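You operate a simulated robot arm through the tools that you are given. There is no shell and no other tool. Be economical: measure what you need, move in short steps, check, and stop when the job is done.

You are at the controls of a simulated two-armed robot. One attempt, no reset.

TASK
Take up the corner straps of the upturned seat pad crosswise, one push each.
Fine: white, blue, orange, then grey winch, with the blue push driver; stand it back on the blue ring. Set down upright: blue push driver.

Only the result counts: the job must be done as asked and must still hold three seconds after the hand-in. Knocking over, shifting, dropping, spilling or breaking anything else fails it.

THE ROBOT
Two 7-joint arms with two-finger grippers on one trunk, on a base that drives. Base frame: it is fixed to the floor where the robot stands at the start and does not move with it; the origin is under the middle of the robot, x ahead of it, y to its left, z up; the surface under the hand at the start is at about z = 92. Units: cm, degrees, N and s.
The left shoulder is at the start at [7.8, 15.1, 98.8], the right one opposite. With the tool pointing down near the work surface each hand reaches from about 10 to 76 cm from the robot's upright axis, wherever it stands, measured 20 degrees to its own side. Places, roughly: blue winch [80, 20, 100]; grey winch [80, 50, 100]; orange winch [50, 20, 100]; white winch [50, 50, 100]. Payload 2.54 kg a hand.
The tool frame of a hand sits at the grasp point between the pads (the TCP): z along the fingers, y along the line on which they close. The tips reach 3 cm beyond it. The gripper opens to 11.6 cm. The gripper's body begins 9.5 cm behind the TCP.
Orientation is told as [roll, pitch, yaw] about the base's x, y, z axes, in that order, counted from this pose: with the fingers straight down and closing along the base's y, the tool's x points along the base's -x, its y along +y and its z along -z.

THE INTERFACE
- The arms move only by the tool arm_command. It takes "left_moves", "right_moves" or both (then of equal length, played together; a hand with none holds still); each is a list of rows, each a list of 7 numbers: the shift along the tool's x, y, z in cm, then the turn, a rotation vector about the tool's x, y, z in degrees, then the opening in per cent of the stroke, from 0 (shut) to 100 (fully open). In form: [[tx, ty, tz, rx, ry, rz, fingers], ...]. A call has 1 to 20 rows; each row shifts and turns the commanded pose from where the row before left it, along the tool's axes as they then stand. Each row takes 0.2 s and may step no farther than 5 cm and 8.6 degrees from the row before; otherwise, or with a gripper value out of range, the whole call is refused. Where a pose cannot be reached the arm comes as near as it can. A force on the tool above 40 N (or 10 N above the force at the start of the call, whichever is more), or a blocked arm, ends the call early, and 0.2 s more pass. Each finger travels about 7.2 cm/s and halts on what it meets, pressing with about 43 N; the grip force reading is that of the motor and also rises with nothing between the fingers. The clock runs only during rows and for 0.2 s after the last one: add rows that do not move to give the fingers time. It gives the time, the measured TCP pose, the force on the tool (base axes), the opening and the grip force at its end, in the units of the frame above (readings bear some noise), with the torque about the TCP (base axes, N m) and any sound that the robot's microphone picked up.
- Cameras (640 x 400 px; columns grow to the right, rows downward): "scene" is now at [16.06, 3.06, 116.75]; the picture's right is [0.33, -0.95, 0.00], its down [-0.07, -0.02, -1.00] and it looks along [0.94, 0.33, -0.07] (base axes); focal length 214 px, centre (320, 200). "left" rides on the left gripper at [6.9, 1.5, -12.2] in its tool frame; the picture's right is [-0.21, 0.98, 0.00], its down [-0.83, -0.18, -0.53] and it looks along [-0.52, -0.11, 0.85] (tool axes); focal length 251 px, centre (320, 200). "right" rides on the right gripper at [6.9, -1.5, -12.2] in its tool frame; the picture's right is [0.21, 0.98, 0.00], its down [-0.83, 0.18, -0.53] and it looks along [-0.52, 0.11, 0.85] (tool axes); focal length 251 px, centre (320, 200). There is no depth. A picture from a camera that has moved, and an enlarged one, comes with that camera's place and axes in the base frame and with its lens. The place of the scene camera against the robot may be out by one fixed shift of up to 2.5 cm in any direction.
- camera(camera): a new picture of that camera. No time passes.
- raise_lower(by): slides the trunk up (or, below 0, down) by that many cm; the arms and the scene camera ride with it, the base frame stays. It gives what a move gives, with no picture.
- drive_base(legs): drives the robot by 1 to 6 legs, each [ahead, left, turn to the left] in cm, cm and degrees, along the robot's own axes; the way and the turn of a leg run together, so that a leg with both is an arc; at most 150 cm and 180 degrees a leg. The arms and the cameras ride along, it lands a little off, and it stops where it bumps. It gives what a move gives.
- pan_tilt(pan, tilt): turns the head with the scene camera to pan (to the left, within 80 degrees either way) and tilt (down, from -29 to 69), counted from straight ahead of the robot. It gives what a move gives.
- enlarge(camera, box): a new picture of the part [left, top, right, bottom] of that camera's present view, enlarged. No time passes.
- job_done(): hands the job in; it is judged then, once.

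Go step by step. Nothing tells you exact positions but the pictures and the camera data: compare them with the known pose of the tool, close in by small moves and look again before you grip or let go. The budget is 120 turns and 92 pictures, counting those below and the enlarged ones. Unless the task says otherwise, let go and move clear before handing in, and close with one line.

The tools are called after "Emit:" as name(argument=value, ...) on one line, values as JSON. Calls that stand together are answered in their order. arm_command: Moves the arms, as the interface text tells. Its arguments: {"type":"object","properties":{"left_moves":{"type":"array","items":{"type":"array","items":{"type":"number"}}},"right_moves":{"type":"array","items":{"type":"array","items":{"type":"number"}}}},"required":[]} The other tools are called the same way: raise_lower (by) slides the trunk up or down; drive_base (legs) drives the base; pan_tilt (pan, tilt) turns the head that bears the scene camera; camera (camera) takes a picture; enlarge (camera, box) takes an enlarged picture of a part of a camera's view; job_done () hands the job in.

At the start:

```text
time: 0.0
left_eef_pos: [29.53, 28.01, 116.86]
left_tool_rot: [0.1, 0.0, 0.0]
left_wrist_force: [0.6, -0.4, -0.1]
left_wrist_torque: [0.02, 0.0, -0.01]
left_grip_width: 11.6
left_gripper_force: 0.0
right_eef_pos: [40.77, -1.79, 100.0]
right_tool_rot: [0.0, 0.0, -0.1]
right_wrist_force: [0.2, -0.2, 0.3]
right_wrist_torque: [0.02, 0.01, 0.01]
right_grip_width: 11.6
right_gripper_force: 0.0
trunk travel left (down, up): [-22.5, 6.4]
robot x, y, heading: [0.37, 0.15, -0.2]
head pan, tilt: [19.0, 4.2]
```

scene: 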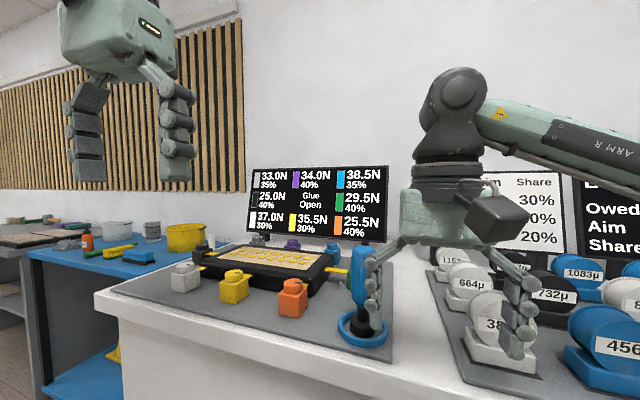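
right: 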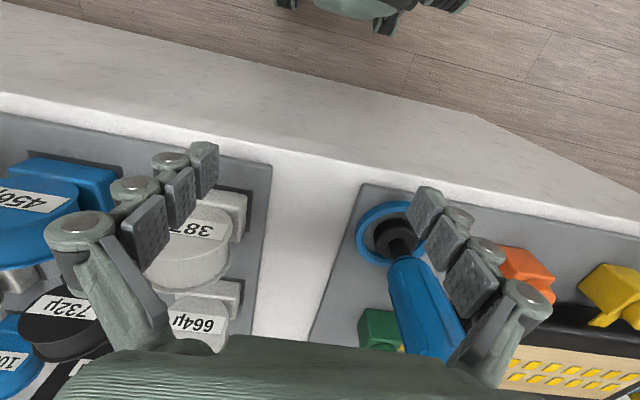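
left: 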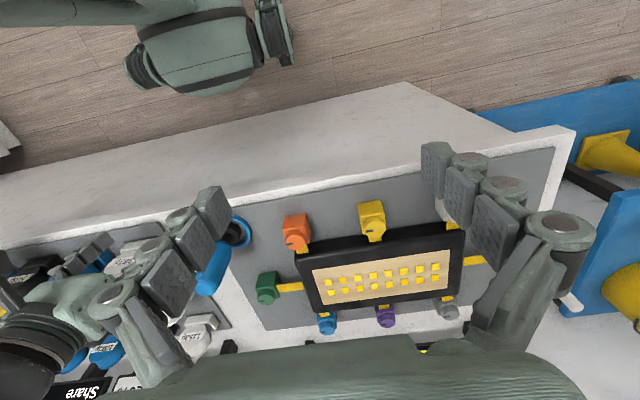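

I see a pad with coloured winches, a board with forces on the wall, and a blue driver standing in a blue ring. I'll look closer at the board and the work.

Emit:
enlarge(camera="scene", box=[240, 160, 400, 260])

Emit:
enlarge(camera="scene", box=[150, 220, 406, 380])

Emit:
enlarge(camera="scene", box=[400, 160, 640, 310])

```text
4.00 times, centred on (320, 210) of scene
camera zoom: at [16.06, 3.06, 116.75], right [0.33, -0.95, 0.0], down [-0.07, -0.02, -1.0], along [0.94, 0.33, -0.07], focal length 858 px, centre (320, 160)
```

zoom: 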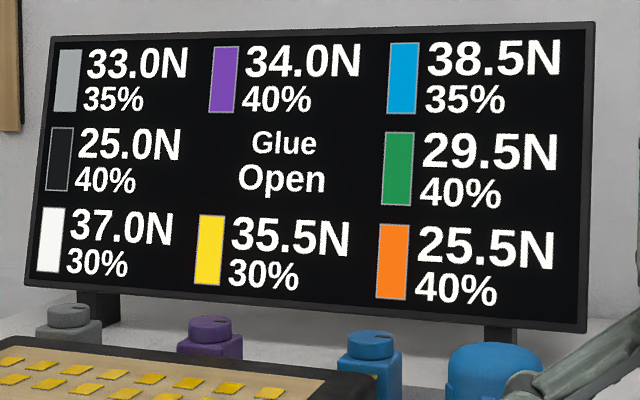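

```text
2.50 times, centred on (278, 300) of scene
camera zoom: at [16.06, 3.06, 116.75], right [0.33, -0.95, 0.0], down [-0.07, -0.02, -1.0], along [0.94, 0.33, -0.07], focal length 536 px, centre (425, -50)
```

zoom: 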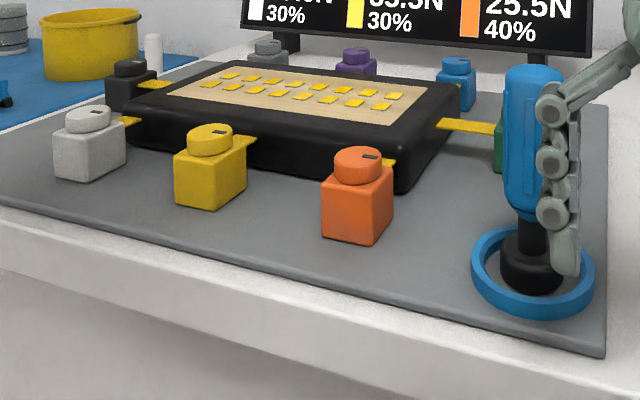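

```text
2.67 times, centred on (520, 235) of scene
camera zoom: at [16.06, 3.06, 116.75], right [0.33, -0.95, 0.0], down [-0.07, -0.02, -1.0], along [0.94, 0.33, -0.07], focal length 572 px, centre (-213, 107)
```

zoom: 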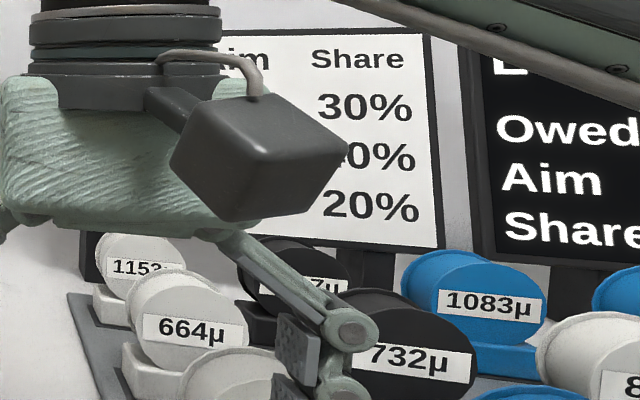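

The board lists a force and a percentage for each colour; another sign to the right mentions aim and share. I'll turn the head to read it.

Emit:
pan_tilt(pan=-25, tilt=8)

Emit:
camera(camera="scene")

```text
time: 1.1
left_eef_pos: [29.57, 27.95, 116.8]
left_tool_rot: [0.0, 0.1, 0.0]
left_wrist_force: [0.7, 0.1, 0.7]
left_wrist_torque: [0.03, -0.04, 0.01]
left_grip_width: 11.61
left_gripper_force: 0.1
right_eef_pos: [40.78, -1.86, 100.06]
right_tool_rot: [0.1, -0.1, -0.2]
right_wrist_force: [0.3, 0.7, -0.3]
right_wrist_torque: [0.0, 0.04, 0.02]
right_grip_width: 11.6
right_gripper_force: 0.2
trunk travel left (down, up): [-22.5, 6.4]
robot x, y, heading: [-0.36, 0.09, 0.0]
head pan, tilt: [-25.0, 8.0]
```

```text
85 pictures are left
camera scene: at [15.8, -3.84, 116.14], right [-0.42, -0.91, 0.0], down [-0.13, 0.06, -0.99], along [0.9, -0.42, -0.14], focal length 214 px, centre (320, 200)
```

scene: 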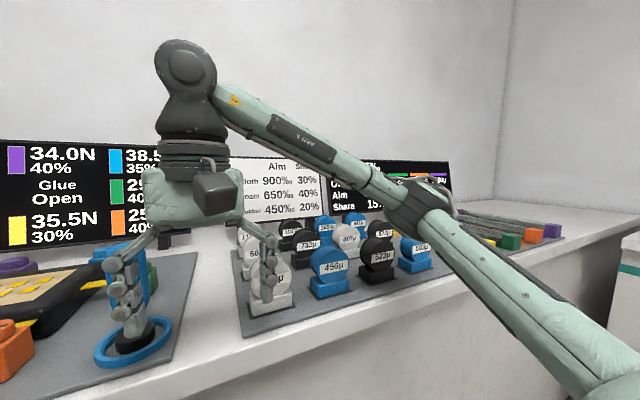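

Emit:
enlarge(camera="scene", box=[220, 150, 460, 300])

```text
2.67 times, centred on (340, 225) of scene
camera zoom: at [15.8, -3.84, 116.14], right [-0.42, -0.91, 0.0], down [-0.13, 0.06, -0.99], along [0.9, -0.42, -0.14], focal length 572 px, centre (267, 133)
```

zoom: 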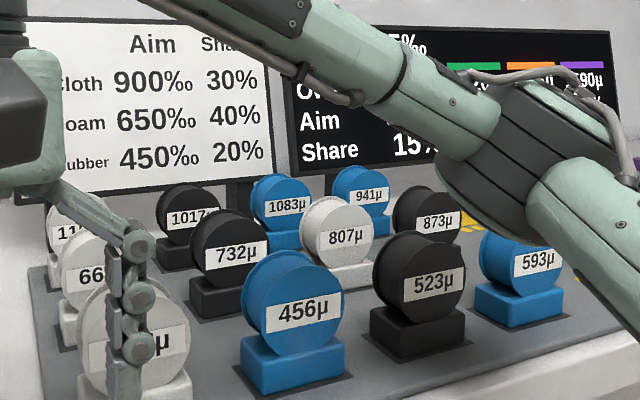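

The stations on the right are unrelated. Our targets read white 37.0 N, blue 38.5 N, orange 25.5 N, grey 33.0 N. The driver stands at about [48, 7]. I'll clear the right hand up and back and look at the space ahead of the base.

Emit:
arm_command(right_moves=[[0, 0, -4, 0, 0, 0, 100], [0, 0, -4, 0, 0, 0, 100], [0, 0, -4, 0, 0, 0, 100], [0, 0, -4, 0, 0, 0, 100], [0, 0, -4, 0, 0, 0, 100], [4, -3, 0, 0, 0, 0, 100], [4, -3, 0, 0, 0, 0, 100], [4, -3, 0, 0, 0, 0, 100], [4, -3, 0, 0, 0, 0, 100], [0, -3, 0, 0, 0, 0, 100]])

Emit:
pan_tilt(pan=0, tilt=60)

Emit:
camera(camera="scene")

Emit:
camera(camera="left")

```text
time: 3.3
left_eef_pos: [29.65, 27.9, 116.94]
left_tool_rot: [0.0, 0.0, 0.0]
left_wrist_force: [0.0, -0.5, 0.2]
left_wrist_torque: [-0.01, -0.01, 0.03]
left_grip_width: 11.6
left_gripper_force: 0.1
right_eef_pos: [25.04, -15.82, 118.38]
right_tool_rot: [0.2, -0.1, -0.1]
right_wrist_force: [0.1, -0.5, -0.4]
right_wrist_torque: [0.01, 0.0, 0.03]
right_grip_width: 11.58
right_gripper_force: 0.1
right hand out of reach, approached as far as the arm can: row 9, 10
trunk travel left (down, up): [-22.5, 6.4]
robot x, y, heading: [0.05, -0.29, 0.0]
head pan, tilt: [-25.0, 8.0]
```

```text
time: 4.5
left_eef_pos: [29.65, 28.01, 116.85]
left_tool_rot: [0.0, 0.0, 0.1]
left_wrist_force: [-0.1, -0.1, -0.2]
left_wrist_torque: [-0.03, 0.02, -0.01]
left_grip_width: 11.59
left_gripper_force: 0.0
right_eef_pos: [25.34, -15.7, 118.41]
right_tool_rot: [0.1, -0.4, -0.5]
right_wrist_force: [37.1, 19.2, -32.3]
right_wrist_torque: [-2.22, 0.03, -2.51]
right_grip_width: 10.81
right_gripper_force: 0.1
trunk travel left (down, up): [-22.5, 6.4]
robot x, y, heading: [0.22, 0.07, -0.1]
head pan, tilt: [0.0, 60.0]
```

```text
83 pictures are left
camera scene: at [15.28, -0.86, 109.98], right [-0.12, -0.99, 0.0], down [-0.73, 0.09, -0.68], along [0.67, -0.08, -0.74], focal length 214 px, centre (320, 200)
```

scene: 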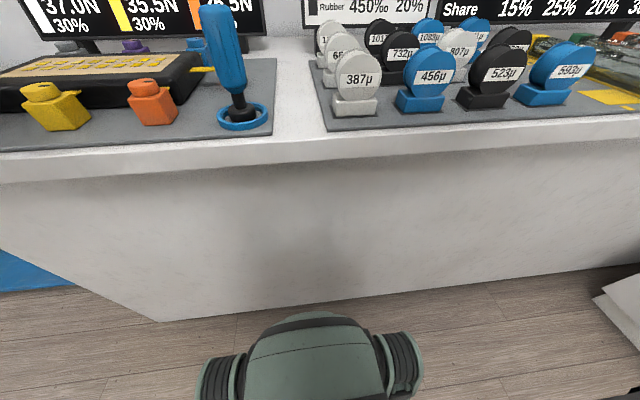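

```text
82 pictures are left
camera left: at [22.59, 29.55, 129.14], right [0.21, 0.98, 0.0], down [0.83, -0.18, 0.53], along [0.52, -0.11, -0.85], focal length 251 px, centre (320, 200)
```

left: 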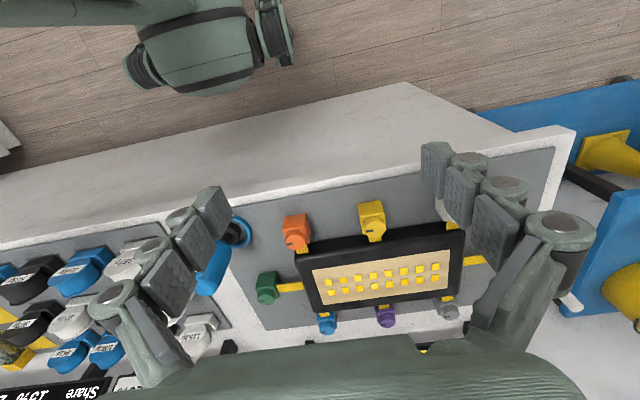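

The head pressed against the right hand as it turned, so I'll move that hand forward, right and up, away from the head.

Emit:
arm_command(right_moves=[[-4, -1, 0, 0, 0, 0, 100], [-3, -3, 0, 0, 0, 0, 100], [0, -4, 0, 0, 0, 0, 100], [0, -4, 0, 0, 0, 0, 100], [0, -3, 0, 0, 0, 0, 100]])

Emit:
camera(camera="scene")

```text
time: 5.7
left_eef_pos: [29.6, 27.98, 116.94]
left_tool_rot: [0.0, 0.1, 0.0]
left_wrist_force: [-0.7, -0.7, -0.9]
left_wrist_torque: [0.03, -0.01, 0.01]
left_grip_width: 11.59
left_gripper_force: 0.0
right_eef_pos: [35.31, -27.04, 114.23]
right_tool_rot: [0.1, 0.0, 0.0]
right_wrist_force: [-0.1, -0.4, -0.1]
right_wrist_torque: [-0.02, -0.01, -0.01]
right_grip_width: 11.63
right_gripper_force: 0.0
right hand out of reach, approached as far as the arm can: row 3, 4, 5
trunk travel left (down, up): [-22.5, 6.4]
robot x, y, heading: [-0.26, 0.36, -0.0]
head pan, tilt: [0.0, 60.0]
```

```text
81 pictures are left
camera scene: at [14.08, 0.04, 108.38], right [0.0, -1.0, 0.0], down [-0.87, 0.0, -0.5], along [0.5, 0.0, -0.87], focal length 214 px, centre (320, 200)
```

scene: 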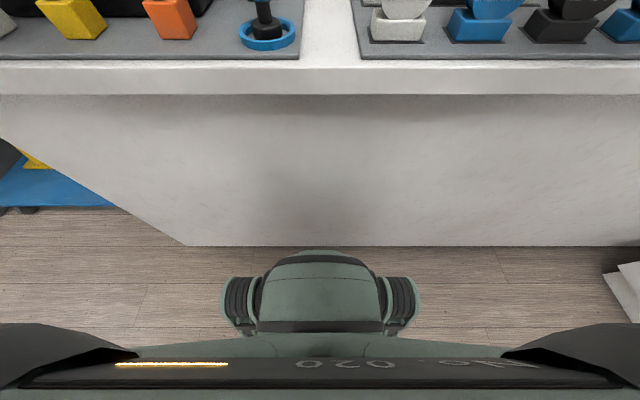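

The hands are clear now, and there are only a few cm ahead of the base. Next I'll bring the left hand over near the driver at safe height and look.

Emit:
arm_command(left_moves=[[-2, -3.5, 0, 0, 0, 0, 100], [-2, -3.5, 0, 0, 0, 0, 100], [-2, -3.5, 0, 0, 0, 0, 100], [-2, -3.5, 0, 0, 0, 0, 100], [-2, -3.5, 0, 0, 0, 0, 100], [-2, -3.5, 0, 0, 0, 0, 100], [0, 0, 0, 0, 0, 0, 100]])

Emit:
camera(camera="left")

```text
time: 7.3
left_eef_pos: [39.77, 11.65, 114.52]
left_tool_rot: [-0.1, -0.1, 0.0]
left_wrist_force: [-0.9, 0.2, 0.5]
left_wrist_torque: [0.0, -0.02, 0.04]
left_grip_width: 11.59
left_gripper_force: 0.0
left hand out of reach, approached as far as the arm can: row 5, 6
right_eef_pos: [35.15, -26.91, 114.27]
right_tool_rot: [0.1, 0.0, -0.1]
right_wrist_force: [0.2, -0.7, -0.1]
right_wrist_torque: [-0.02, 0.0, 0.01]
right_grip_width: 11.6
right_gripper_force: 0.1
trunk travel left (down, up): [-22.5, 6.4]
robot x, y, heading: [0.28, 0.25, 0.1]
head pan, tilt: [0.0, 60.0]
```

```text
80 pictures are left
camera left: at [32.74, 13.17, 126.76], right [0.21, 0.98, 0.0], down [0.83, -0.18, 0.54], along [0.52, -0.12, -0.84], focal length 251 px, centre (320, 200)
```

left: 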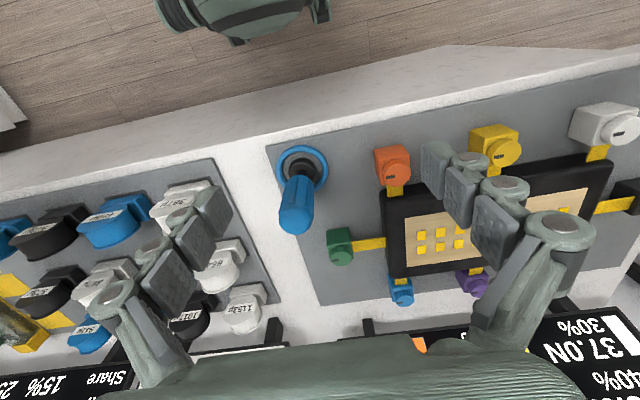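

The driver stands at about [48.4, 6.8], with its top at z≈105.5. I'll raise the trunk for reach and move above it.

Emit:
raise_lower(by=6.3)

Emit:
arm_command(left_moves=[[-3, -1.6, 0, 0, 0, 0, 100], [-3, -1.6, 0, 0, 0, 0, 100], [-2.6, -1.7, 0, 0, 0, 0, 100], [0, 0, 1, 0, 0, 0, 100], [0, 0, 1, 0, 0, 0, 100], [0, 0, 0, 0, 0, 0, 100]])

Emit:
camera(camera="left")

```text
time: 8.3
left_eef_pos: [39.84, 11.57, 120.7]
left_tool_rot: [-0.1, 0.0, 0.0]
left_wrist_force: [0.2, 0.1, 0.1]
left_wrist_torque: [-0.04, 0.07, -0.01]
left_grip_width: 11.6
left_gripper_force: 0.1
right_eef_pos: [35.28, -26.89, 120.59]
right_tool_rot: [0.2, 0.0, -0.1]
right_wrist_force: [0.4, -0.6, 0.4]
right_wrist_torque: [0.01, 0.02, 0.0]
right_grip_width: 11.59
right_gripper_force: 0.1
trunk travel left (down, up): [-28.8, 0.1]
robot x, y, heading: [0.19, -0.32, -0.2]
head pan, tilt: [0.0, 60.0]
```

```text
time: 9.8
left_eef_pos: [45.38, 12.78, 115.9]
left_tool_rot: [-0.1, 0.0, 0.0]
left_wrist_force: [-0.7, -1.2, -0.1]
left_wrist_torque: [0.02, -0.03, 0.02]
left_grip_width: 11.61
left_gripper_force: 0.0
left hand out of reach, approached as far as the arm can: row 1, 2, 3
right_eef_pos: [35.38, -26.8, 120.57]
right_tool_rot: [0.1, -0.2, -0.1]
right_wrist_force: [-0.4, -0.4, 0.6]
right_wrist_torque: [0.02, 0.01, 0.0]
right_grip_width: 11.62
right_gripper_force: 0.0
trunk travel left (down, up): [-28.8, 0.1]
robot x, y, heading: [-0.09, 0.03, 0.1]
head pan, tilt: [0.0, 60.0]
```

```text
79 pictures are left
camera left: at [38.29, 14.33, 128.17], right [0.21, 0.98, 0.0], down [0.83, -0.18, 0.53], along [0.52, -0.12, -0.84], focal length 251 px, centre (320, 200)
```

left: 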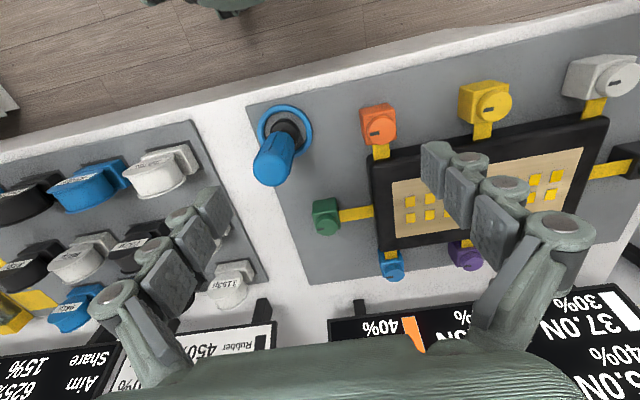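

The left arm is limited at this spot, so I'll sidestep right to bring the driver onto its own side.

Emit:
drive_base(legs=[[0, -13, 0]])

Emit:
arm_command(left_moves=[[-1.2, 2.3, 0, 0, 0, 0, 100], [-1, 2.4, 0, 0, 0, 0, 100], [-0.8, 2.2, 0, 0, 0, 0, 100], [0, 0, 0, 0, 0, 0, 100]])

Emit:
camera(camera="left")

```text
time: 11.7
left_eef_pos: [45.28, -0.34, 116.08]
left_tool_rot: [-0.1, 0.0, -0.1]
left_wrist_force: [-0.8, -0.1, 0.0]
left_wrist_torque: [-0.01, 0.01, 0.04]
left_grip_width: 11.6
left_gripper_force: 0.1
right_eef_pos: [35.27, -40.06, 120.59]
right_tool_rot: [0.0, 0.0, 0.0]
right_wrist_force: [0.1, 0.0, 0.3]
right_wrist_torque: [-0.01, -0.02, -0.01]
right_grip_width: 11.59
right_gripper_force: 0.1
trunk travel left (down, up): [-28.8, 0.1]
robot x, y, heading: [-0.31, -13.09, -0.1]
head pan, tilt: [0.0, 60.0]
```

```text
time: 12.7
left_eef_pos: [48.25, 6.88, 115.75]
left_tool_rot: [-0.2, 0.0, 0.0]
left_wrist_force: [1.3, 0.6, -0.1]
left_wrist_torque: [0.03, -0.01, -0.03]
left_grip_width: 11.58
left_gripper_force: 0.0
right_eef_pos: [35.27, -39.93, 120.53]
right_tool_rot: [0.1, 0.0, -0.1]
right_wrist_force: [0.3, 0.0, -0.6]
right_wrist_torque: [0.02, -0.01, 0.0]
right_grip_width: 11.61
right_gripper_force: 0.1
trunk travel left (down, up): [-28.8, 0.1]
robot x, y, heading: [0.07, -13.24, 0.0]
head pan, tilt: [0.0, 60.0]
```

```text
78 pictures are left
camera left: at [41.33, 8.34, 128.07], right [0.22, 0.98, 0.0], down [0.83, -0.18, 0.54], along [0.52, -0.12, -0.84], focal length 251 px, centre (320, 200)
```

left: 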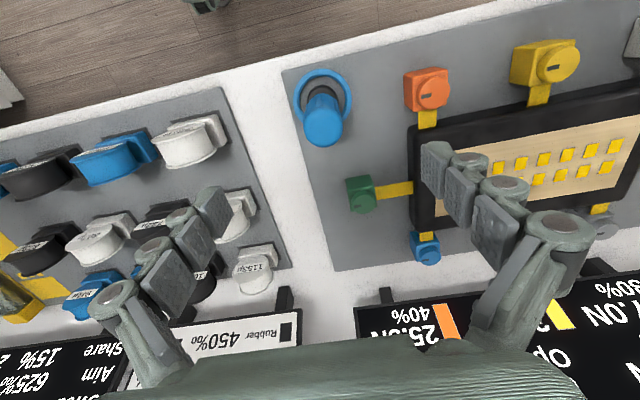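

The hand is over the driver. I'll lower straight around the handle and check.

Emit:
arm_command(left_moves=[[0.2, 0, 3.5, 0, 0, 0, 100], [0, 0, 3.5, 0, 0, 0, 100], [0, 0, 3.5, 0, 0, 0, 100], [0, 0, 3.3, 0, 0, 0, 100], [0, 0, 0, 0, 0, 0, 100]])

Emit:
camera(camera="left")

Emit:
pan_tilt(pan=20, tilt=30)

Emit:
camera(camera="scene")

```text
time: 13.9
left_eef_pos: [47.89, 6.55, 101.94]
left_tool_rot: [-0.1, 0.1, 0.0]
left_wrist_force: [-0.2, -0.5, 0.4]
left_wrist_torque: [0.03, 0.01, -0.01]
left_grip_width: 11.64
left_gripper_force: 0.1
right_eef_pos: [35.29, -39.97, 120.59]
right_tool_rot: [0.1, 0.0, -0.1]
right_wrist_force: [-1.1, -0.5, 0.1]
right_wrist_torque: [0.0, 0.0, -0.02]
right_grip_width: 11.62
right_gripper_force: 0.1
trunk travel left (down, up): [-28.8, 0.1]
robot x, y, heading: [0.03, -13.13, 0.1]
head pan, tilt: [0.0, 60.0]
```

```text
77 pictures are left
camera left: at [40.78, 8.03, 114.15], right [0.22, 0.98, 0.0], down [0.83, -0.18, 0.53], along [0.52, -0.12, -0.84], focal length 251 px, centre (320, 200)
```

left: 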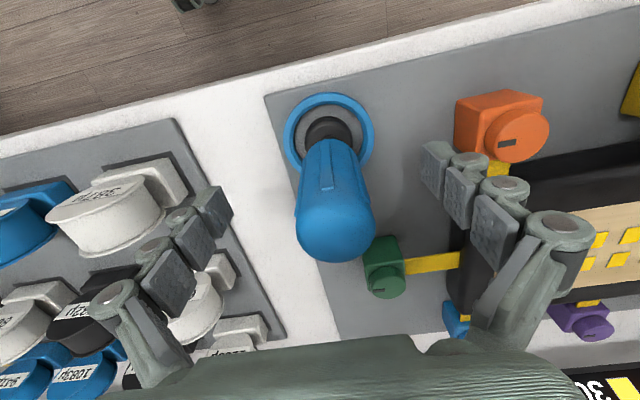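

```text
time: 14.8
left_eef_pos: [47.81, 6.42, 101.92]
left_tool_rot: [-0.2, 0.0, 0.1]
left_wrist_force: [0.0, 0.1, 0.2]
left_wrist_torque: [0.01, -0.01, 0.01]
left_grip_width: 11.6
left_gripper_force: 0.0
right_eef_pos: [35.3, -40.05, 120.61]
right_tool_rot: [0.0, 0.0, -0.1]
right_wrist_force: [-0.6, -0.4, -0.6]
right_wrist_torque: [-0.02, -0.02, -0.02]
right_grip_width: 11.61
right_gripper_force: 0.0
trunk travel left (down, up): [-28.8, 0.1]
robot x, y, heading: [0.09, -13.0, -0.2]
head pan, tilt: [20.0, 30.0]
```

```text
76 pictures are left
camera scene: at [15.9, -9.89, 118.88], right [0.34, -0.94, 0.0], down [-0.47, -0.17, -0.87], along [0.81, 0.3, -0.5], focal length 214 px, centre (320, 200)
```

scene: 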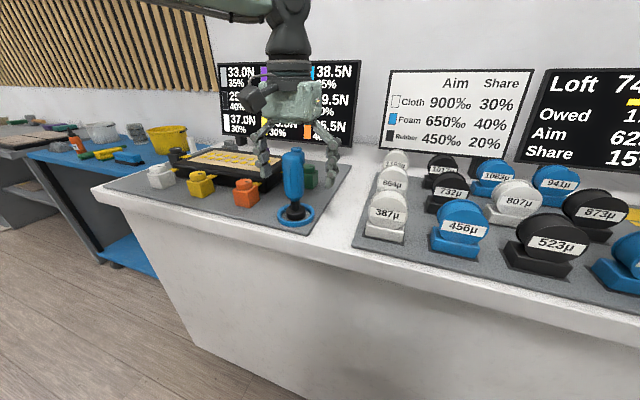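

Measurements agree the driver is at [48.2, 7.0]. I'll centre the hand and close on the handle.

Emit:
arm_command(left_moves=[[-0.35, 0.5, 0, 0, 0, 0, 100], [0, 0, 0, 0, 0, 0, 100], [0, 0, 0, 0, 0, 0, 60], [0, 0, 0, 0, 0, 0, 40], [0, 0, 0, 0, 0, 0, 20], [0, 0, 0, 0, 0, 0, 0], [0, 0, 0, 0, 0, 0, 0], [0, 0, 0, 0, 0, 0, 0]])

Emit:
camera(camera="left")

Emit:
enlarge(camera="scene", box=[216, 120, 376, 240])

```text
time: 16.6
left_eef_pos: [48.17, 7.02, 102.06]
left_tool_rot: [-0.1, -0.1, 0.0]
left_wrist_force: [0.7, 2.7, 2.2]
left_wrist_torque: [0.09, -0.05, 0.02]
left_grip_width: 3.47
left_gripper_force: 43.1
right_eef_pos: [35.31, -39.92, 120.51]
right_tool_rot: [0.1, 0.1, -0.1]
right_wrist_force: [0.0, 0.7, 0.6]
right_wrist_torque: [0.0, 0.03, 0.01]
right_grip_width: 11.6
right_gripper_force: 0.1
trunk travel left (down, up): [-28.8, 0.1]
robot x, y, heading: [0.86, -12.53, -0.0]
head pan, tilt: [20.0, 30.0]
```

```text
75 pictures are left
camera left: at [41.23, 8.56, 114.25], right [0.21, 0.98, 0.0], down [0.83, -0.18, 0.54], along [0.52, -0.12, -0.84], focal length 251 px, centre (320, 200)
```

left: 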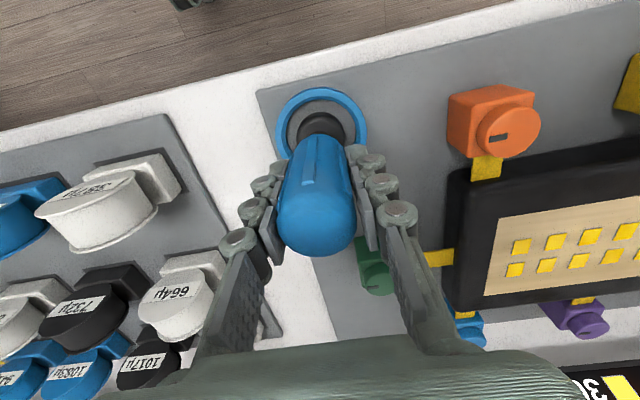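

```text
3.33 times, centred on (296, 180) of scene
camera zoom: at [15.88, -9.87, 118.89], right [0.34, -0.94, 0.0], down [-0.47, -0.17, -0.87], along [0.81, 0.3, -0.5], focal length 715 px, centre (400, 267)
```

zoom: 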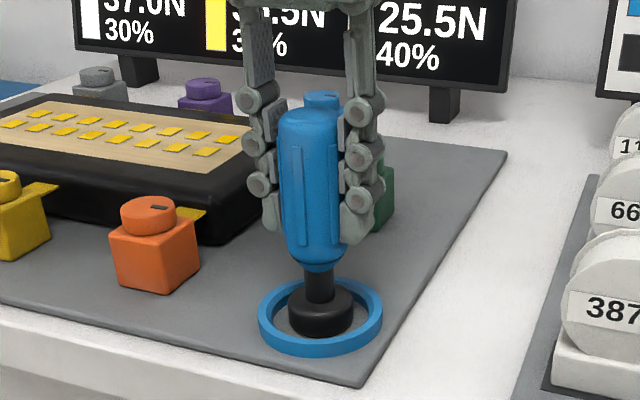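

The driver is firmly gripped. I'll lift it straight up.

Emit:
arm_command(left_moves=[[0, 0, -1, 0, 0, 0, 0], [0, 0, -2, 0, 0, 0, 0], [0, 0, -3, 0, 0, 0, 0], [0, 0, -3, 0, 0, 0, 0], [0, 0, -3, 0, 0, 0, 0], [0, 0, -2, 0, 0, 0, 0], [0, 0, 0, 0, 0, 0, 0], [0, 0, 0, 0, 0, 0, 0]])

Emit:
camera(camera="left")

Emit:
camera(camera="scene")

```text
time: 18.4
left_eef_pos: [48.26, 7.07, 116.1]
left_tool_rot: [-0.1, 0.0, 0.0]
left_wrist_force: [-0.5, -1.3, -2.6]
left_wrist_torque: [0.02, -0.01, 0.0]
left_grip_width: 3.46
left_gripper_force: 43.1
right_eef_pos: [35.35, -40.0, 120.65]
right_tool_rot: [0.2, 0.0, -0.1]
right_wrist_force: [0.5, -0.3, 0.8]
right_wrist_torque: [0.01, 0.0, -0.02]
right_grip_width: 11.6
right_gripper_force: 0.0
trunk travel left (down, up): [-28.8, 0.1]
robot x, y, heading: [0.39, -12.97, -0.1]
head pan, tilt: [20.0, 30.0]
```

```text
73 pictures are left
camera left: at [41.28, 8.68, 128.32], right [0.22, 0.98, 0.0], down [0.83, -0.18, 0.53], along [0.52, -0.12, -0.85], focal length 251 px, centre (320, 200)
```

left: 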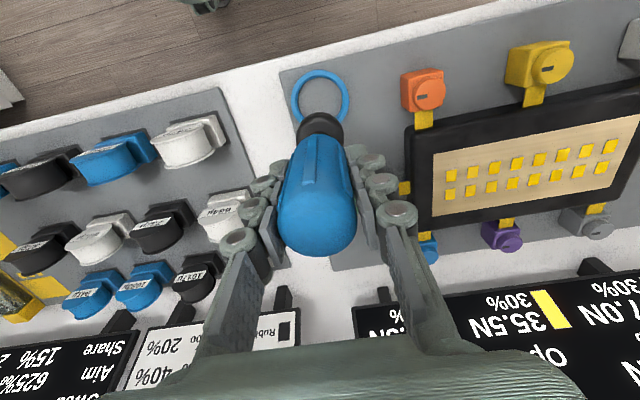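

```text
72 pictures are left
camera scene: at [15.91, -9.88, 118.88], right [0.34, -0.94, 0.0], down [-0.47, -0.17, -0.87], along [0.81, 0.3, -0.5], focal length 214 px, centre (320, 200)
```

scene: 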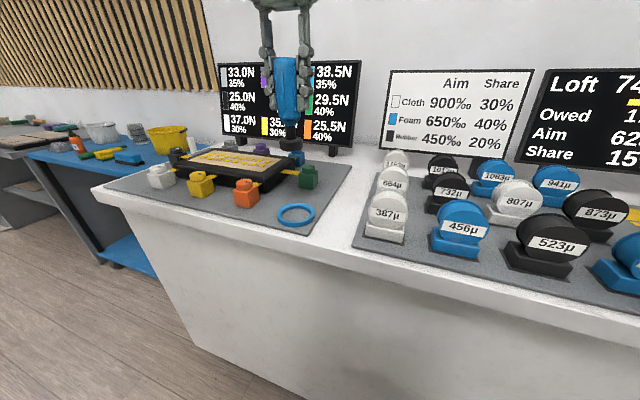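

The driver is lifted and the ring is in place. The carried foot is at z≈106.8, above the winches, so I'll drive left toward the white winch.

Emit:
drive_base(legs=[[0, 33, 0]])

Emit:
camera(camera="left")

Emit:
camera(camera="scene")

```text
time: 22.2
left_eef_pos: [48.45, 40.12, 116.07]
left_tool_rot: [-0.1, 0.0, -0.2]
left_wrist_force: [0.5, 0.4, -2.1]
left_wrist_torque: [-0.01, -0.01, -0.01]
left_grip_width: 3.47
left_gripper_force: 42.9
right_eef_pos: [35.33, -6.9, 120.5]
right_tool_rot: [0.1, 0.0, -0.3]
right_wrist_force: [-0.8, 0.1, -0.5]
right_wrist_torque: [0.0, -0.03, -0.01]
right_grip_width: 11.6
right_gripper_force: 0.0
trunk travel left (down, up): [-28.8, 0.1]
robot x, y, heading: [0.2, 20.06, -0.3]
head pan, tilt: [20.0, 30.0]
```

```text
71 pictures are left
camera left: at [41.46, 41.65, 128.31], right [0.22, 0.98, 0.0], down [0.82, -0.18, 0.53], along [0.52, -0.12, -0.85], focal length 251 px, centre (320, 200)
```

left: 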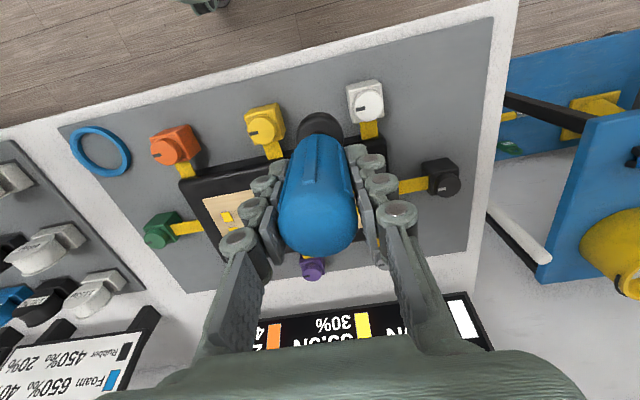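

```text
70 pictures are left
camera scene: at [16.02, 23.19, 118.88], right [0.34, -0.94, 0.0], down [-0.47, -0.17, -0.87], along [0.82, 0.29, -0.5], focal length 214 px, centre (320, 200)
```

scene: 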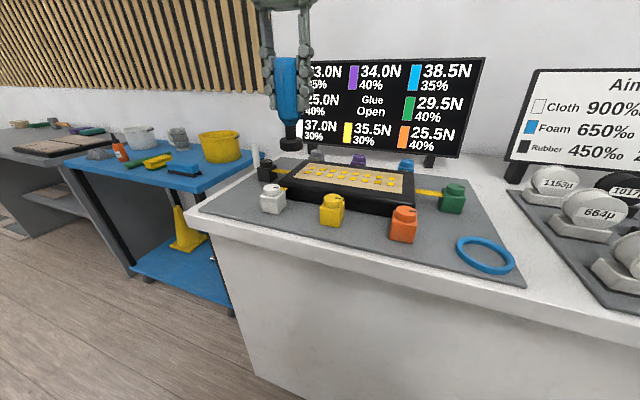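

White knob top is estimated at [48.9, 45.8, 98]. I'll move above it and look.

Emit:
arm_command(left_moves=[[-0.2, 2.8, 0, 0, 0, 0, 0], [-0.2, 2.8, 0, 0, 0, 0, 0], [0, 0, 2.5, 0, 0, 0, 0], [0, 0, 2.5, 0, 0, 0, 0], [0, 0, 0, 0, 0, 0, 0], [0, 0, 0, 0, 0, 0, 0]])

Emit:
camera(camera="left")

Emit:
enlarge(camera="scene", box=[210, 100, 370, 240])

```text
time: 23.6
left_eef_pos: [48.84, 45.7, 111.17]
left_tool_rot: [-0.1, 0.0, -0.4]
left_wrist_force: [0.2, -0.4, -2.9]
left_wrist_torque: [0.01, 0.0, 0.02]
left_grip_width: 3.42
left_gripper_force: 43.3
right_eef_pos: [35.24, -6.99, 120.65]
right_tool_rot: [0.1, 0.0, -0.4]
right_wrist_force: [-0.2, 0.6, -0.5]
right_wrist_torque: [-0.01, 0.03, 0.02]
right_grip_width: 11.62
right_gripper_force: 0.0
trunk travel left (down, up): [-28.8, 0.1]
robot x, y, heading: [-0.11, 20.3, -0.4]
head pan, tilt: [20.0, 30.0]
```

```text
69 pictures are left
camera left: at [41.9, 47.37, 123.37], right [0.22, 0.98, 0.0], down [0.82, -0.18, 0.53], along [0.52, -0.12, -0.85], focal length 251 px, centre (320, 200)
```

left: 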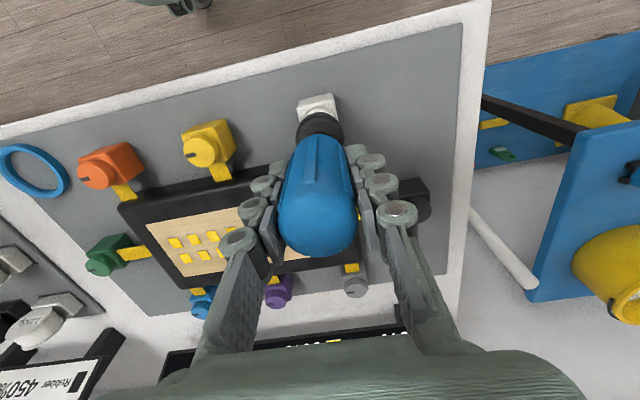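

```text
2.86 times, centred on (290, 170) of scene
camera zoom: at [16.02, 23.19, 118.88], right [0.34, -0.94, 0.0], down [-0.47, -0.17, -0.87], along [0.82, 0.29, -0.5], focal length 613 px, centre (406, 286)
```

zoom: 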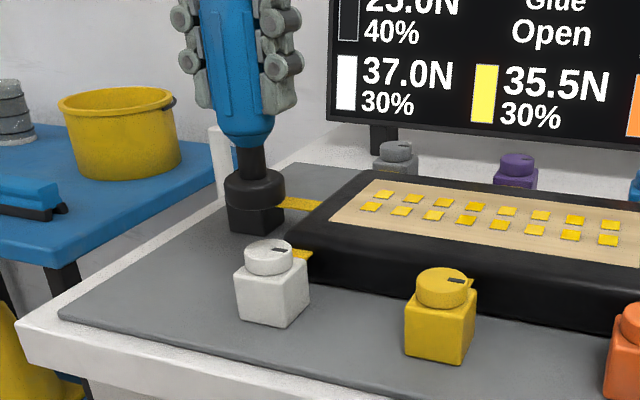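

The foot is just above the white knob and slightly left of it in the scene view. I'll shift 0.3 right, lower a bit more, and check the alignment from close up.

Emit:
arm_command(left_moves=[[0, -0.3, 0, 0, 0, 0, 0], [0, 0, 1, 0, 0, 0, 0], [0, 0, 0.9, 0, 0, 0, 0], [0, 0, 0, 0, 0, 0, 0]])

Emit:
enlarge(camera="left", box=[260, 80, 380, 160])

Emit:
enlarge(camera="scene", box=[240, 140, 320, 220])

```text
time: 24.6
left_eef_pos: [48.91, 45.25, 109.06]
left_tool_rot: [-0.1, 0.0, -0.2]
left_wrist_force: [-0.5, 0.4, -2.0]
left_wrist_torque: [-0.01, 0.01, 0.04]
left_grip_width: 3.46
left_gripper_force: 43.1
right_eef_pos: [35.08, -6.85, 120.51]
right_tool_rot: [0.1, -0.1, -0.3]
right_wrist_force: [-0.4, 0.2, -0.8]
right_wrist_torque: [0.04, 0.03, -0.02]
right_grip_width: 11.6
right_gripper_force: 0.1
trunk travel left (down, up): [-28.8, 0.1]
robot x, y, heading: [-0.06, 19.94, -0.4]
head pan, tilt: [20.0, 30.0]
```

```text
5.00 times, centred on (320, 120) of left
camera zoom: at [41.97, 46.91, 121.38], right [0.22, 0.98, 0.0], down [0.83, -0.18, 0.53], along [0.52, -0.12, -0.85], focal length 1257 px, centre (320, 600)
```

zoom: 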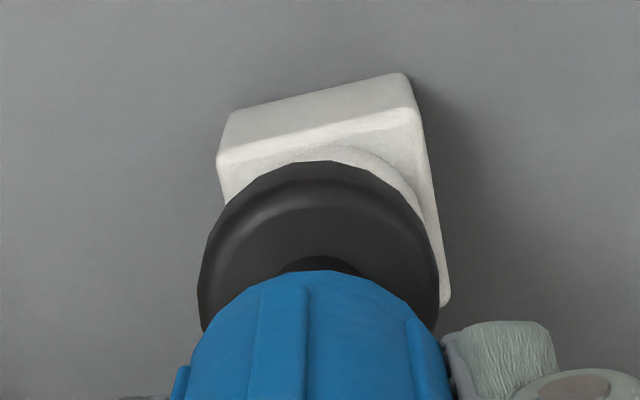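

```text
5.00 times, centred on (280, 180) of scene
camera zoom: at [16.02, 23.18, 118.88], right [0.34, -0.94, 0.0], down [-0.47, -0.17, -0.87], along [0.82, 0.29, -0.5], focal length 1072 px, centre (520, 300)
```

zoom: 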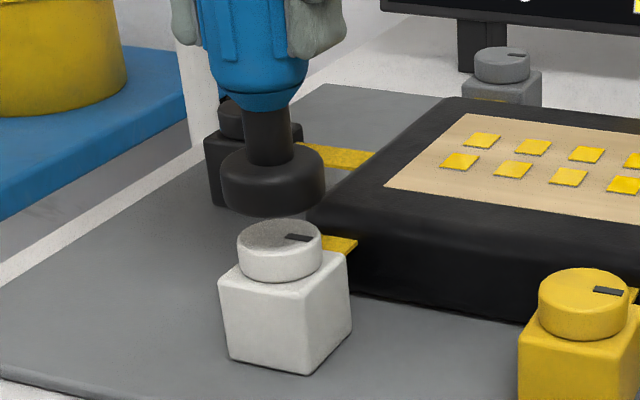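

The foot is nearly aligned and about 2 cm above the knob. I'll nudge by [+0.35, +0.2] and lower to just above it.

Emit:
arm_command(left_moves=[[-0.35, 0.2, 0, 0, 0, 0, 0], [0, 0, 0.7, 0, 0, 0, 0], [0, 0, 0.6, 0, 0, 0, 0], [0, 0, 0, 0, 0, 0, 0], [0, 0, 0, 0, 0, 0, 0]])

Emit:
enlarge(camera="left", box=[260, 80, 380, 160])

Emit:
enlarge(camera="scene", box=[240, 140, 320, 220])

```text
time: 25.8
left_eef_pos: [49.27, 45.4, 107.95]
left_tool_rot: [-0.2, 0.0, -0.2]
left_wrist_force: [0.2, 0.2, -2.2]
left_wrist_torque: [-0.01, 0.01, 0.01]
left_grip_width: 3.47
left_gripper_force: 42.9
right_eef_pos: [35.3, -7.0, 120.56]
right_tool_rot: [0.1, 0.0, -0.3]
right_wrist_force: [-0.5, -0.1, -0.4]
right_wrist_torque: [0.02, -0.01, 0.0]
right_grip_width: 11.62
right_gripper_force: 0.1
trunk travel left (down, up): [-28.8, 0.1]
robot x, y, heading: [0.36, 20.08, -0.3]
head pan, tilt: [20.0, 30.0]
```

```text
5.00 times, centred on (320, 120) of left
camera zoom: at [42.31, 47.07, 120.17], right [0.22, 0.98, 0.0], down [0.82, -0.18, 0.53], along [0.52, -0.12, -0.85], focal length 1257 px, centre (320, 600)
```

zoom: 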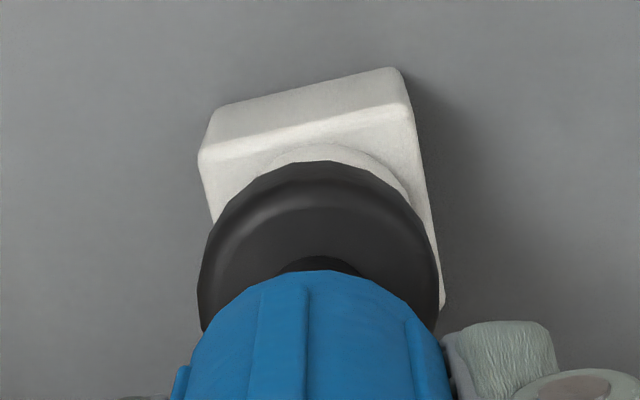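

```text
5.00 times, centred on (280, 180) of scene
camera zoom: at [16.02, 23.18, 118.88], right [0.34, -0.94, 0.0], down [-0.47, -0.17, -0.87], along [0.82, 0.29, -0.5], focal length 1072 px, centre (520, 300)
```

zoom: 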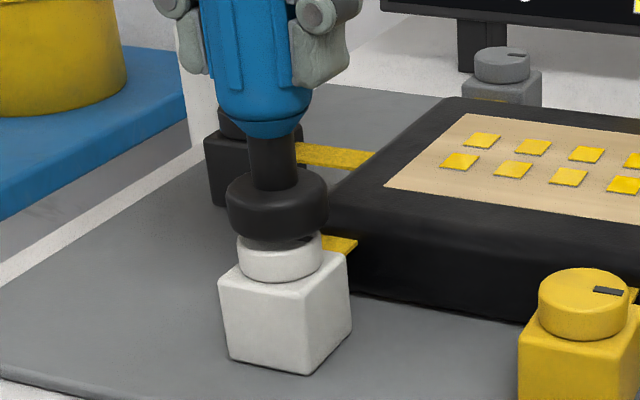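

The gap is about 0.7 cm. I'll go down in small steps until first contact.

Emit:
arm_command(left_moves=[[0.15, 0.1, 0.1, 0, 0, 0, 0], [0, 0, 0.1, 0, 0, 0, 0], [0, 0, 0.1, 0, 0, 0, 0], [0, 0, 0.1, 0, 0, 0, 0], [0, 0, 0, 0, 0, 0, 0]])

```text
time: 27.0
left_eef_pos: [49.24, 45.67, 107.42]
left_tool_rot: [-0.1, 0.0, -0.4]
left_wrist_force: [0.6, -0.8, -2.0]
left_wrist_torque: [0.03, -0.01, 0.0]
left_grip_width: 3.47
left_gripper_force: 42.9
right_eef_pos: [35.31, -6.95, 120.52]
right_tool_rot: [0.1, 0.0, -0.5]
right_wrist_force: [0.4, 0.6, 0.8]
right_wrist_torque: [0.03, 0.01, 0.03]
right_grip_width: 11.63
right_gripper_force: 0.1
trunk travel left (down, up): [-28.8, 0.1]
robot x, y, heading: [-0.19, 20.44, -0.5]
head pan, tilt: [20.0, 30.0]
```

Emit:
arm_command(left_moves=[[0, 0, 0.1, 0, 0, 0, 0], [0, 0, 0.1, 0, 0, 0, 0], [0, 0, 0, 0, 0, 0, 0]])

Emit:
enlarge(camera="scene", box=[240, 140, 320, 220])

```text
time: 27.8
left_eef_pos: [49.1, 45.67, 107.4]
left_tool_rot: [-0.1, -0.3, -0.2]
left_wrist_force: [4.4, 0.9, 13.5]
left_wrist_torque: [0.03, -0.14, 0.0]
left_grip_width: 3.47
left_gripper_force: 42.5
right_eef_pos: [35.17, -6.93, 120.65]
right_tool_rot: [0.1, -0.2, -0.4]
right_wrist_force: [0.6, 0.1, 0.7]
right_wrist_torque: [0.0, -0.04, 0.03]
right_grip_width: 11.62
right_gripper_force: 0.1
trunk travel left (down, up): [-28.8, 0.1]
robot x, y, heading: [0.19, 20.05, -0.0]
head pan, tilt: [20.0, 30.0]
```

```text
5.00 times, centred on (280, 180) of scene
camera zoom: at [15.95, 23.14, 118.92], right [0.34, -0.94, 0.0], down [-0.47, -0.17, -0.87], along [0.82, 0.29, -0.5], focal length 1072 px, centre (520, 300)
```

zoom: 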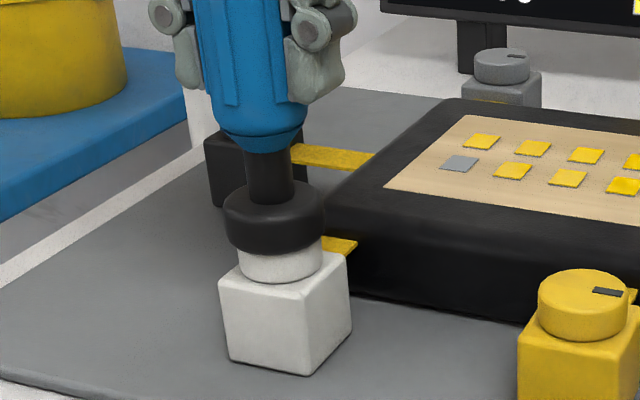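

Contact: about 15.7 N on the knob allowing for the driver's 2.2 N weight. One stud on the pad turned grey, so I'll continue the same push in finer steps.

Emit:
arm_command(left_moves=[[0, 0, 0.05, 0, 0, 0, 0], [0, 0, 0, 0, 0, 0, 0]])

```text
time: 28.4
left_eef_pos: [49.14, 45.58, 107.38]
left_tool_rot: [0.0, -0.3, -0.2]
left_wrist_force: [7.8, 8.9, 24.4]
left_wrist_torque: [0.6, -0.39, -0.03]
left_grip_width: 3.46
left_gripper_force: 43.0
right_eef_pos: [35.28, -7.06, 120.54]
right_tool_rot: [0.1, 0.0, -0.3]
right_wrist_force: [-0.7, 0.1, -0.3]
right_wrist_torque: [0.01, -0.03, -0.01]
right_grip_width: 11.61
right_gripper_force: 0.0
trunk travel left (down, up): [-28.8, 0.1]
robot x, y, heading: [-0.26, 19.73, -0.4]
head pan, tilt: [20.0, 30.0]
```

Emit:
arm_command(left_moves=[[0, 0, 0.03, 0, 0, 0, 0], [0, 0, 0, 0, 0, 0, 0]])

```text
time: 29.0
left_eef_pos: [49.21, 45.69, 107.45]
left_tool_rot: [-0.1, -0.4, -0.2]
left_wrist_force: [11.0, 10.2, 32.0]
left_wrist_torque: [0.64, -0.57, -0.05]
left_grip_width: 3.48
left_gripper_force: 42.9
right_eef_pos: [35.17, -6.97, 120.45]
right_tool_rot: [0.1, -0.1, -0.4]
right_wrist_force: [0.1, -0.4, 0.0]
right_wrist_torque: [0.0, -0.01, 0.0]
right_grip_width: 11.62
right_gripper_force: 0.0
trunk travel left (down, up): [-28.8, 0.1]
robot x, y, heading: [-0.02, 20.15, -0.3]
head pan, tilt: [20.0, 30.0]
```

Emit:
arm_command(left_moves=[[0, 0, 0.013, 0, 0, 0, 0], [0, 0, 0, 0, 0, 0, 0]])

Emit:
camera(camera="scene")

```text
time: 29.6
left_eef_pos: [48.9, 45.68, 107.37]
left_tool_rot: [-0.1, -0.4, -0.1]
left_wrist_force: [11.8, 7.6, 34.0]
left_wrist_torque: [0.37, -0.56, -0.06]
left_grip_width: 3.48
left_gripper_force: 43.2
right_eef_pos: [35.15, -6.97, 120.62]
right_tool_rot: [0.1, -0.1, -0.5]
right_wrist_force: [1.1, 0.1, 0.2]
right_wrist_torque: [0.0, 0.0, 0.01]
right_grip_width: 11.61
right_gripper_force: 0.0
trunk travel left (down, up): [-28.8, 0.1]
robot x, y, heading: [0.24, 19.71, 0.0]
head pan, tilt: [20.0, 30.0]
```

```text
62 pictures are left
camera scene: at [15.87, 23.12, 118.92], right [0.34, -0.94, 0.0], down [-0.47, -0.17, -0.87], along [0.82, 0.29, -0.5], focal length 214 px, centre (320, 200)
```

scene: 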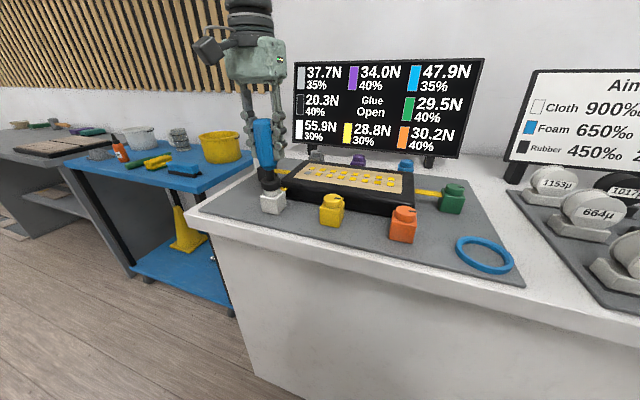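

The board reading changed live: white 55.9, blue 47.9, orange 30.2, grey 37.7, yellow 28.8, black 20.3, so it shows strap tensions rather than fixed push targets. I'll keep holding the push and look around for the target.

Emit:
enlarge(camera="scene", box=[260, 50, 500, 220])

Emit:
pan_tilt(pan=-25, tilt=15)

Emit:
camera(camera="scene")

Emit:
pan_tilt(pan=75, tilt=15)

Emit:
camera(camera="scene")

```text
2.35 times, centred on (380, 135) of scene
camera zoom: at [15.87, 23.12, 118.92], right [0.34, -0.94, 0.0], down [-0.47, -0.17, -0.87], along [0.82, 0.29, -0.5], focal length 505 px, centre (179, 353)
```

zoom: 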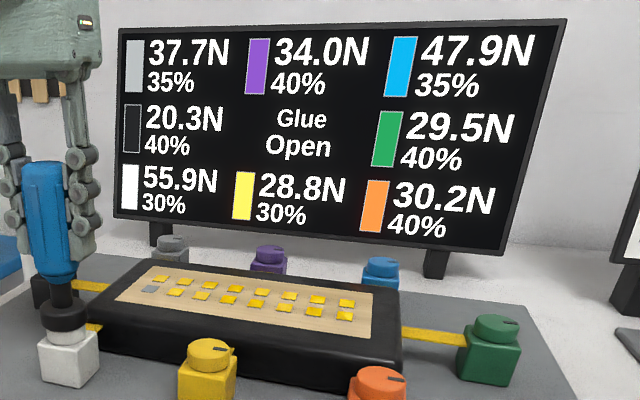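

```text
time: 30.7
left_eef_pos: [49.05, 45.55, 107.33]
left_tool_rot: [-0.1, -0.4, -0.1]
left_wrist_force: [10.8, 6.2, 34.4]
left_wrist_torque: [0.32, -0.48, -0.02]
left_grip_width: 3.47
left_gripper_force: 42.6
right_eef_pos: [35.19, -6.94, 120.6]
right_tool_rot: [0.1, -0.1, -0.4]
right_wrist_force: [0.9, 0.4, -0.1]
right_wrist_torque: [-0.03, -0.05, -0.03]
right_grip_width: 11.58
right_gripper_force: 0.1
trunk travel left (down, up): [-28.8, 0.1]
robot x, y, heading: [0.16, 20.18, -0.3]
head pan, tilt: [-25.0, 15.0]
```

```text
60 pictures are left
camera scene: at [15.8, 16.07, 121.33], right [-0.43, -0.9, 0.0], down [-0.23, 0.11, -0.97], along [0.87, -0.41, -0.26], focal length 214 px, centre (320, 200)
```

scene: 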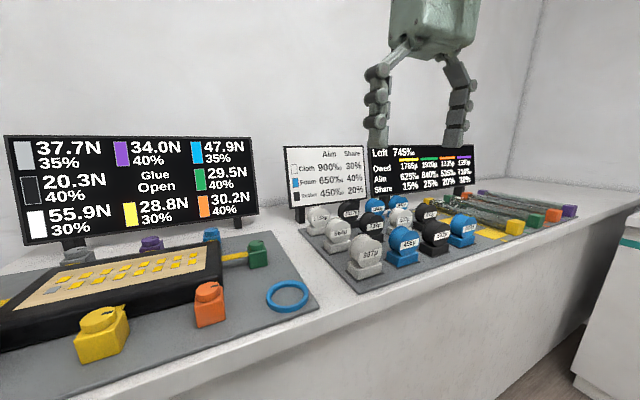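

```text
time: 32.5
left_eef_pos: [48.97, 45.59, 107.41]
left_tool_rot: [0.0, -0.3, -0.2]
left_wrist_force: [7.8, 4.6, 34.1]
left_wrist_torque: [0.2, -0.23, -0.02]
left_grip_width: 3.49
left_gripper_force: 42.9
right_eef_pos: [35.19, -7.03, 120.67]
right_tool_rot: [0.1, -0.1, -0.4]
right_wrist_force: [0.2, 0.0, 0.4]
right_wrist_torque: [-0.01, 0.03, -0.01]
right_grip_width: 11.58
right_gripper_force: 0.0
trunk travel left (down, up): [-28.8, 0.1]
robot x, y, heading: [0.13, 20.09, -0.1]
head pan, tilt: [75.0, 15.0]
```

```text
59 pictures are left
camera scene: at [9.79, 29.05, 121.34], right [0.96, -0.26, 0.0], down [-0.07, -0.25, -0.97], along [0.26, 0.93, -0.26], focal length 214 px, centre (320, 200)
```

scene: 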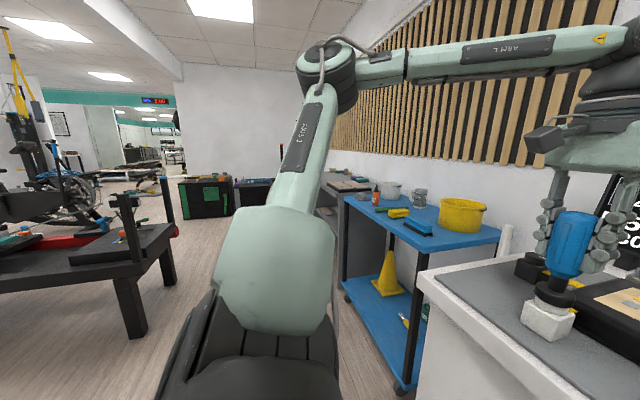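

No target card is anywhere; the board is the only source. I'll add about 1 N (to the listed 37 N) and see how the board responds.

Emit:
arm_command(left_moves=[[0, 0, 0.005, 0, 0, 0, 0]])

Emit:
pan_tilt(pan=5, tilt=25)

Emit:
camera(camera="scene")

```text
time: 32.9
left_eef_pos: [48.96, 45.57, 107.24]
left_tool_rot: [0.0, -0.3, -0.3]
left_wrist_force: [6.8, 7.3, 32.6]
left_wrist_torque: [0.38, -0.14, -0.05]
left_grip_width: 3.49
left_gripper_force: 42.7
right_eef_pos: [35.07, -6.98, 120.7]
right_tool_rot: [0.1, -0.1, -0.4]
right_wrist_force: [-0.4, 0.1, -0.1]
right_wrist_torque: [0.03, 0.0, 0.01]
right_grip_width: 11.58
right_gripper_force: 0.0
trunk travel left (down, up): [-28.8, 0.1]
robot x, y, heading: [0.42, 20.2, -0.4]
head pan, tilt: [75.0, 15.0]
```

```text
time: 34.3
left_eef_pos: [48.94, 45.53, 107.4]
left_tool_rot: [-0.1, -0.4, -0.2]
left_wrist_force: [4.2, 7.0, 32.4]
left_wrist_torque: [0.44, -0.01, -0.07]
left_grip_width: 3.49
left_gripper_force: 43.1
right_eef_pos: [35.0, -7.04, 120.68]
right_tool_rot: [0.1, -0.1, -0.4]
right_wrist_force: [0.4, 0.2, -0.7]
right_wrist_torque: [-0.03, 0.01, 0.02]
right_grip_width: 11.61
right_gripper_force: 0.0
trunk travel left (down, up): [-28.8, 0.1]
robot x, y, heading: [0.11, 20.06, -0.5]
head pan, tilt: [5.0, 25.0]
```

```text
58 pictures are left
camera scene: at [16.49, 20.85, 119.72], right [0.08, -1.0, 0.0], down [-0.42, -0.03, -0.91], along [0.9, 0.08, -0.42], focal length 214 px, centre (320, 200)
```

scene: 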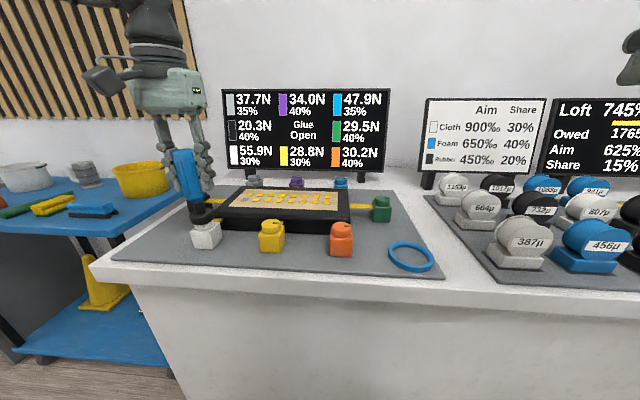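

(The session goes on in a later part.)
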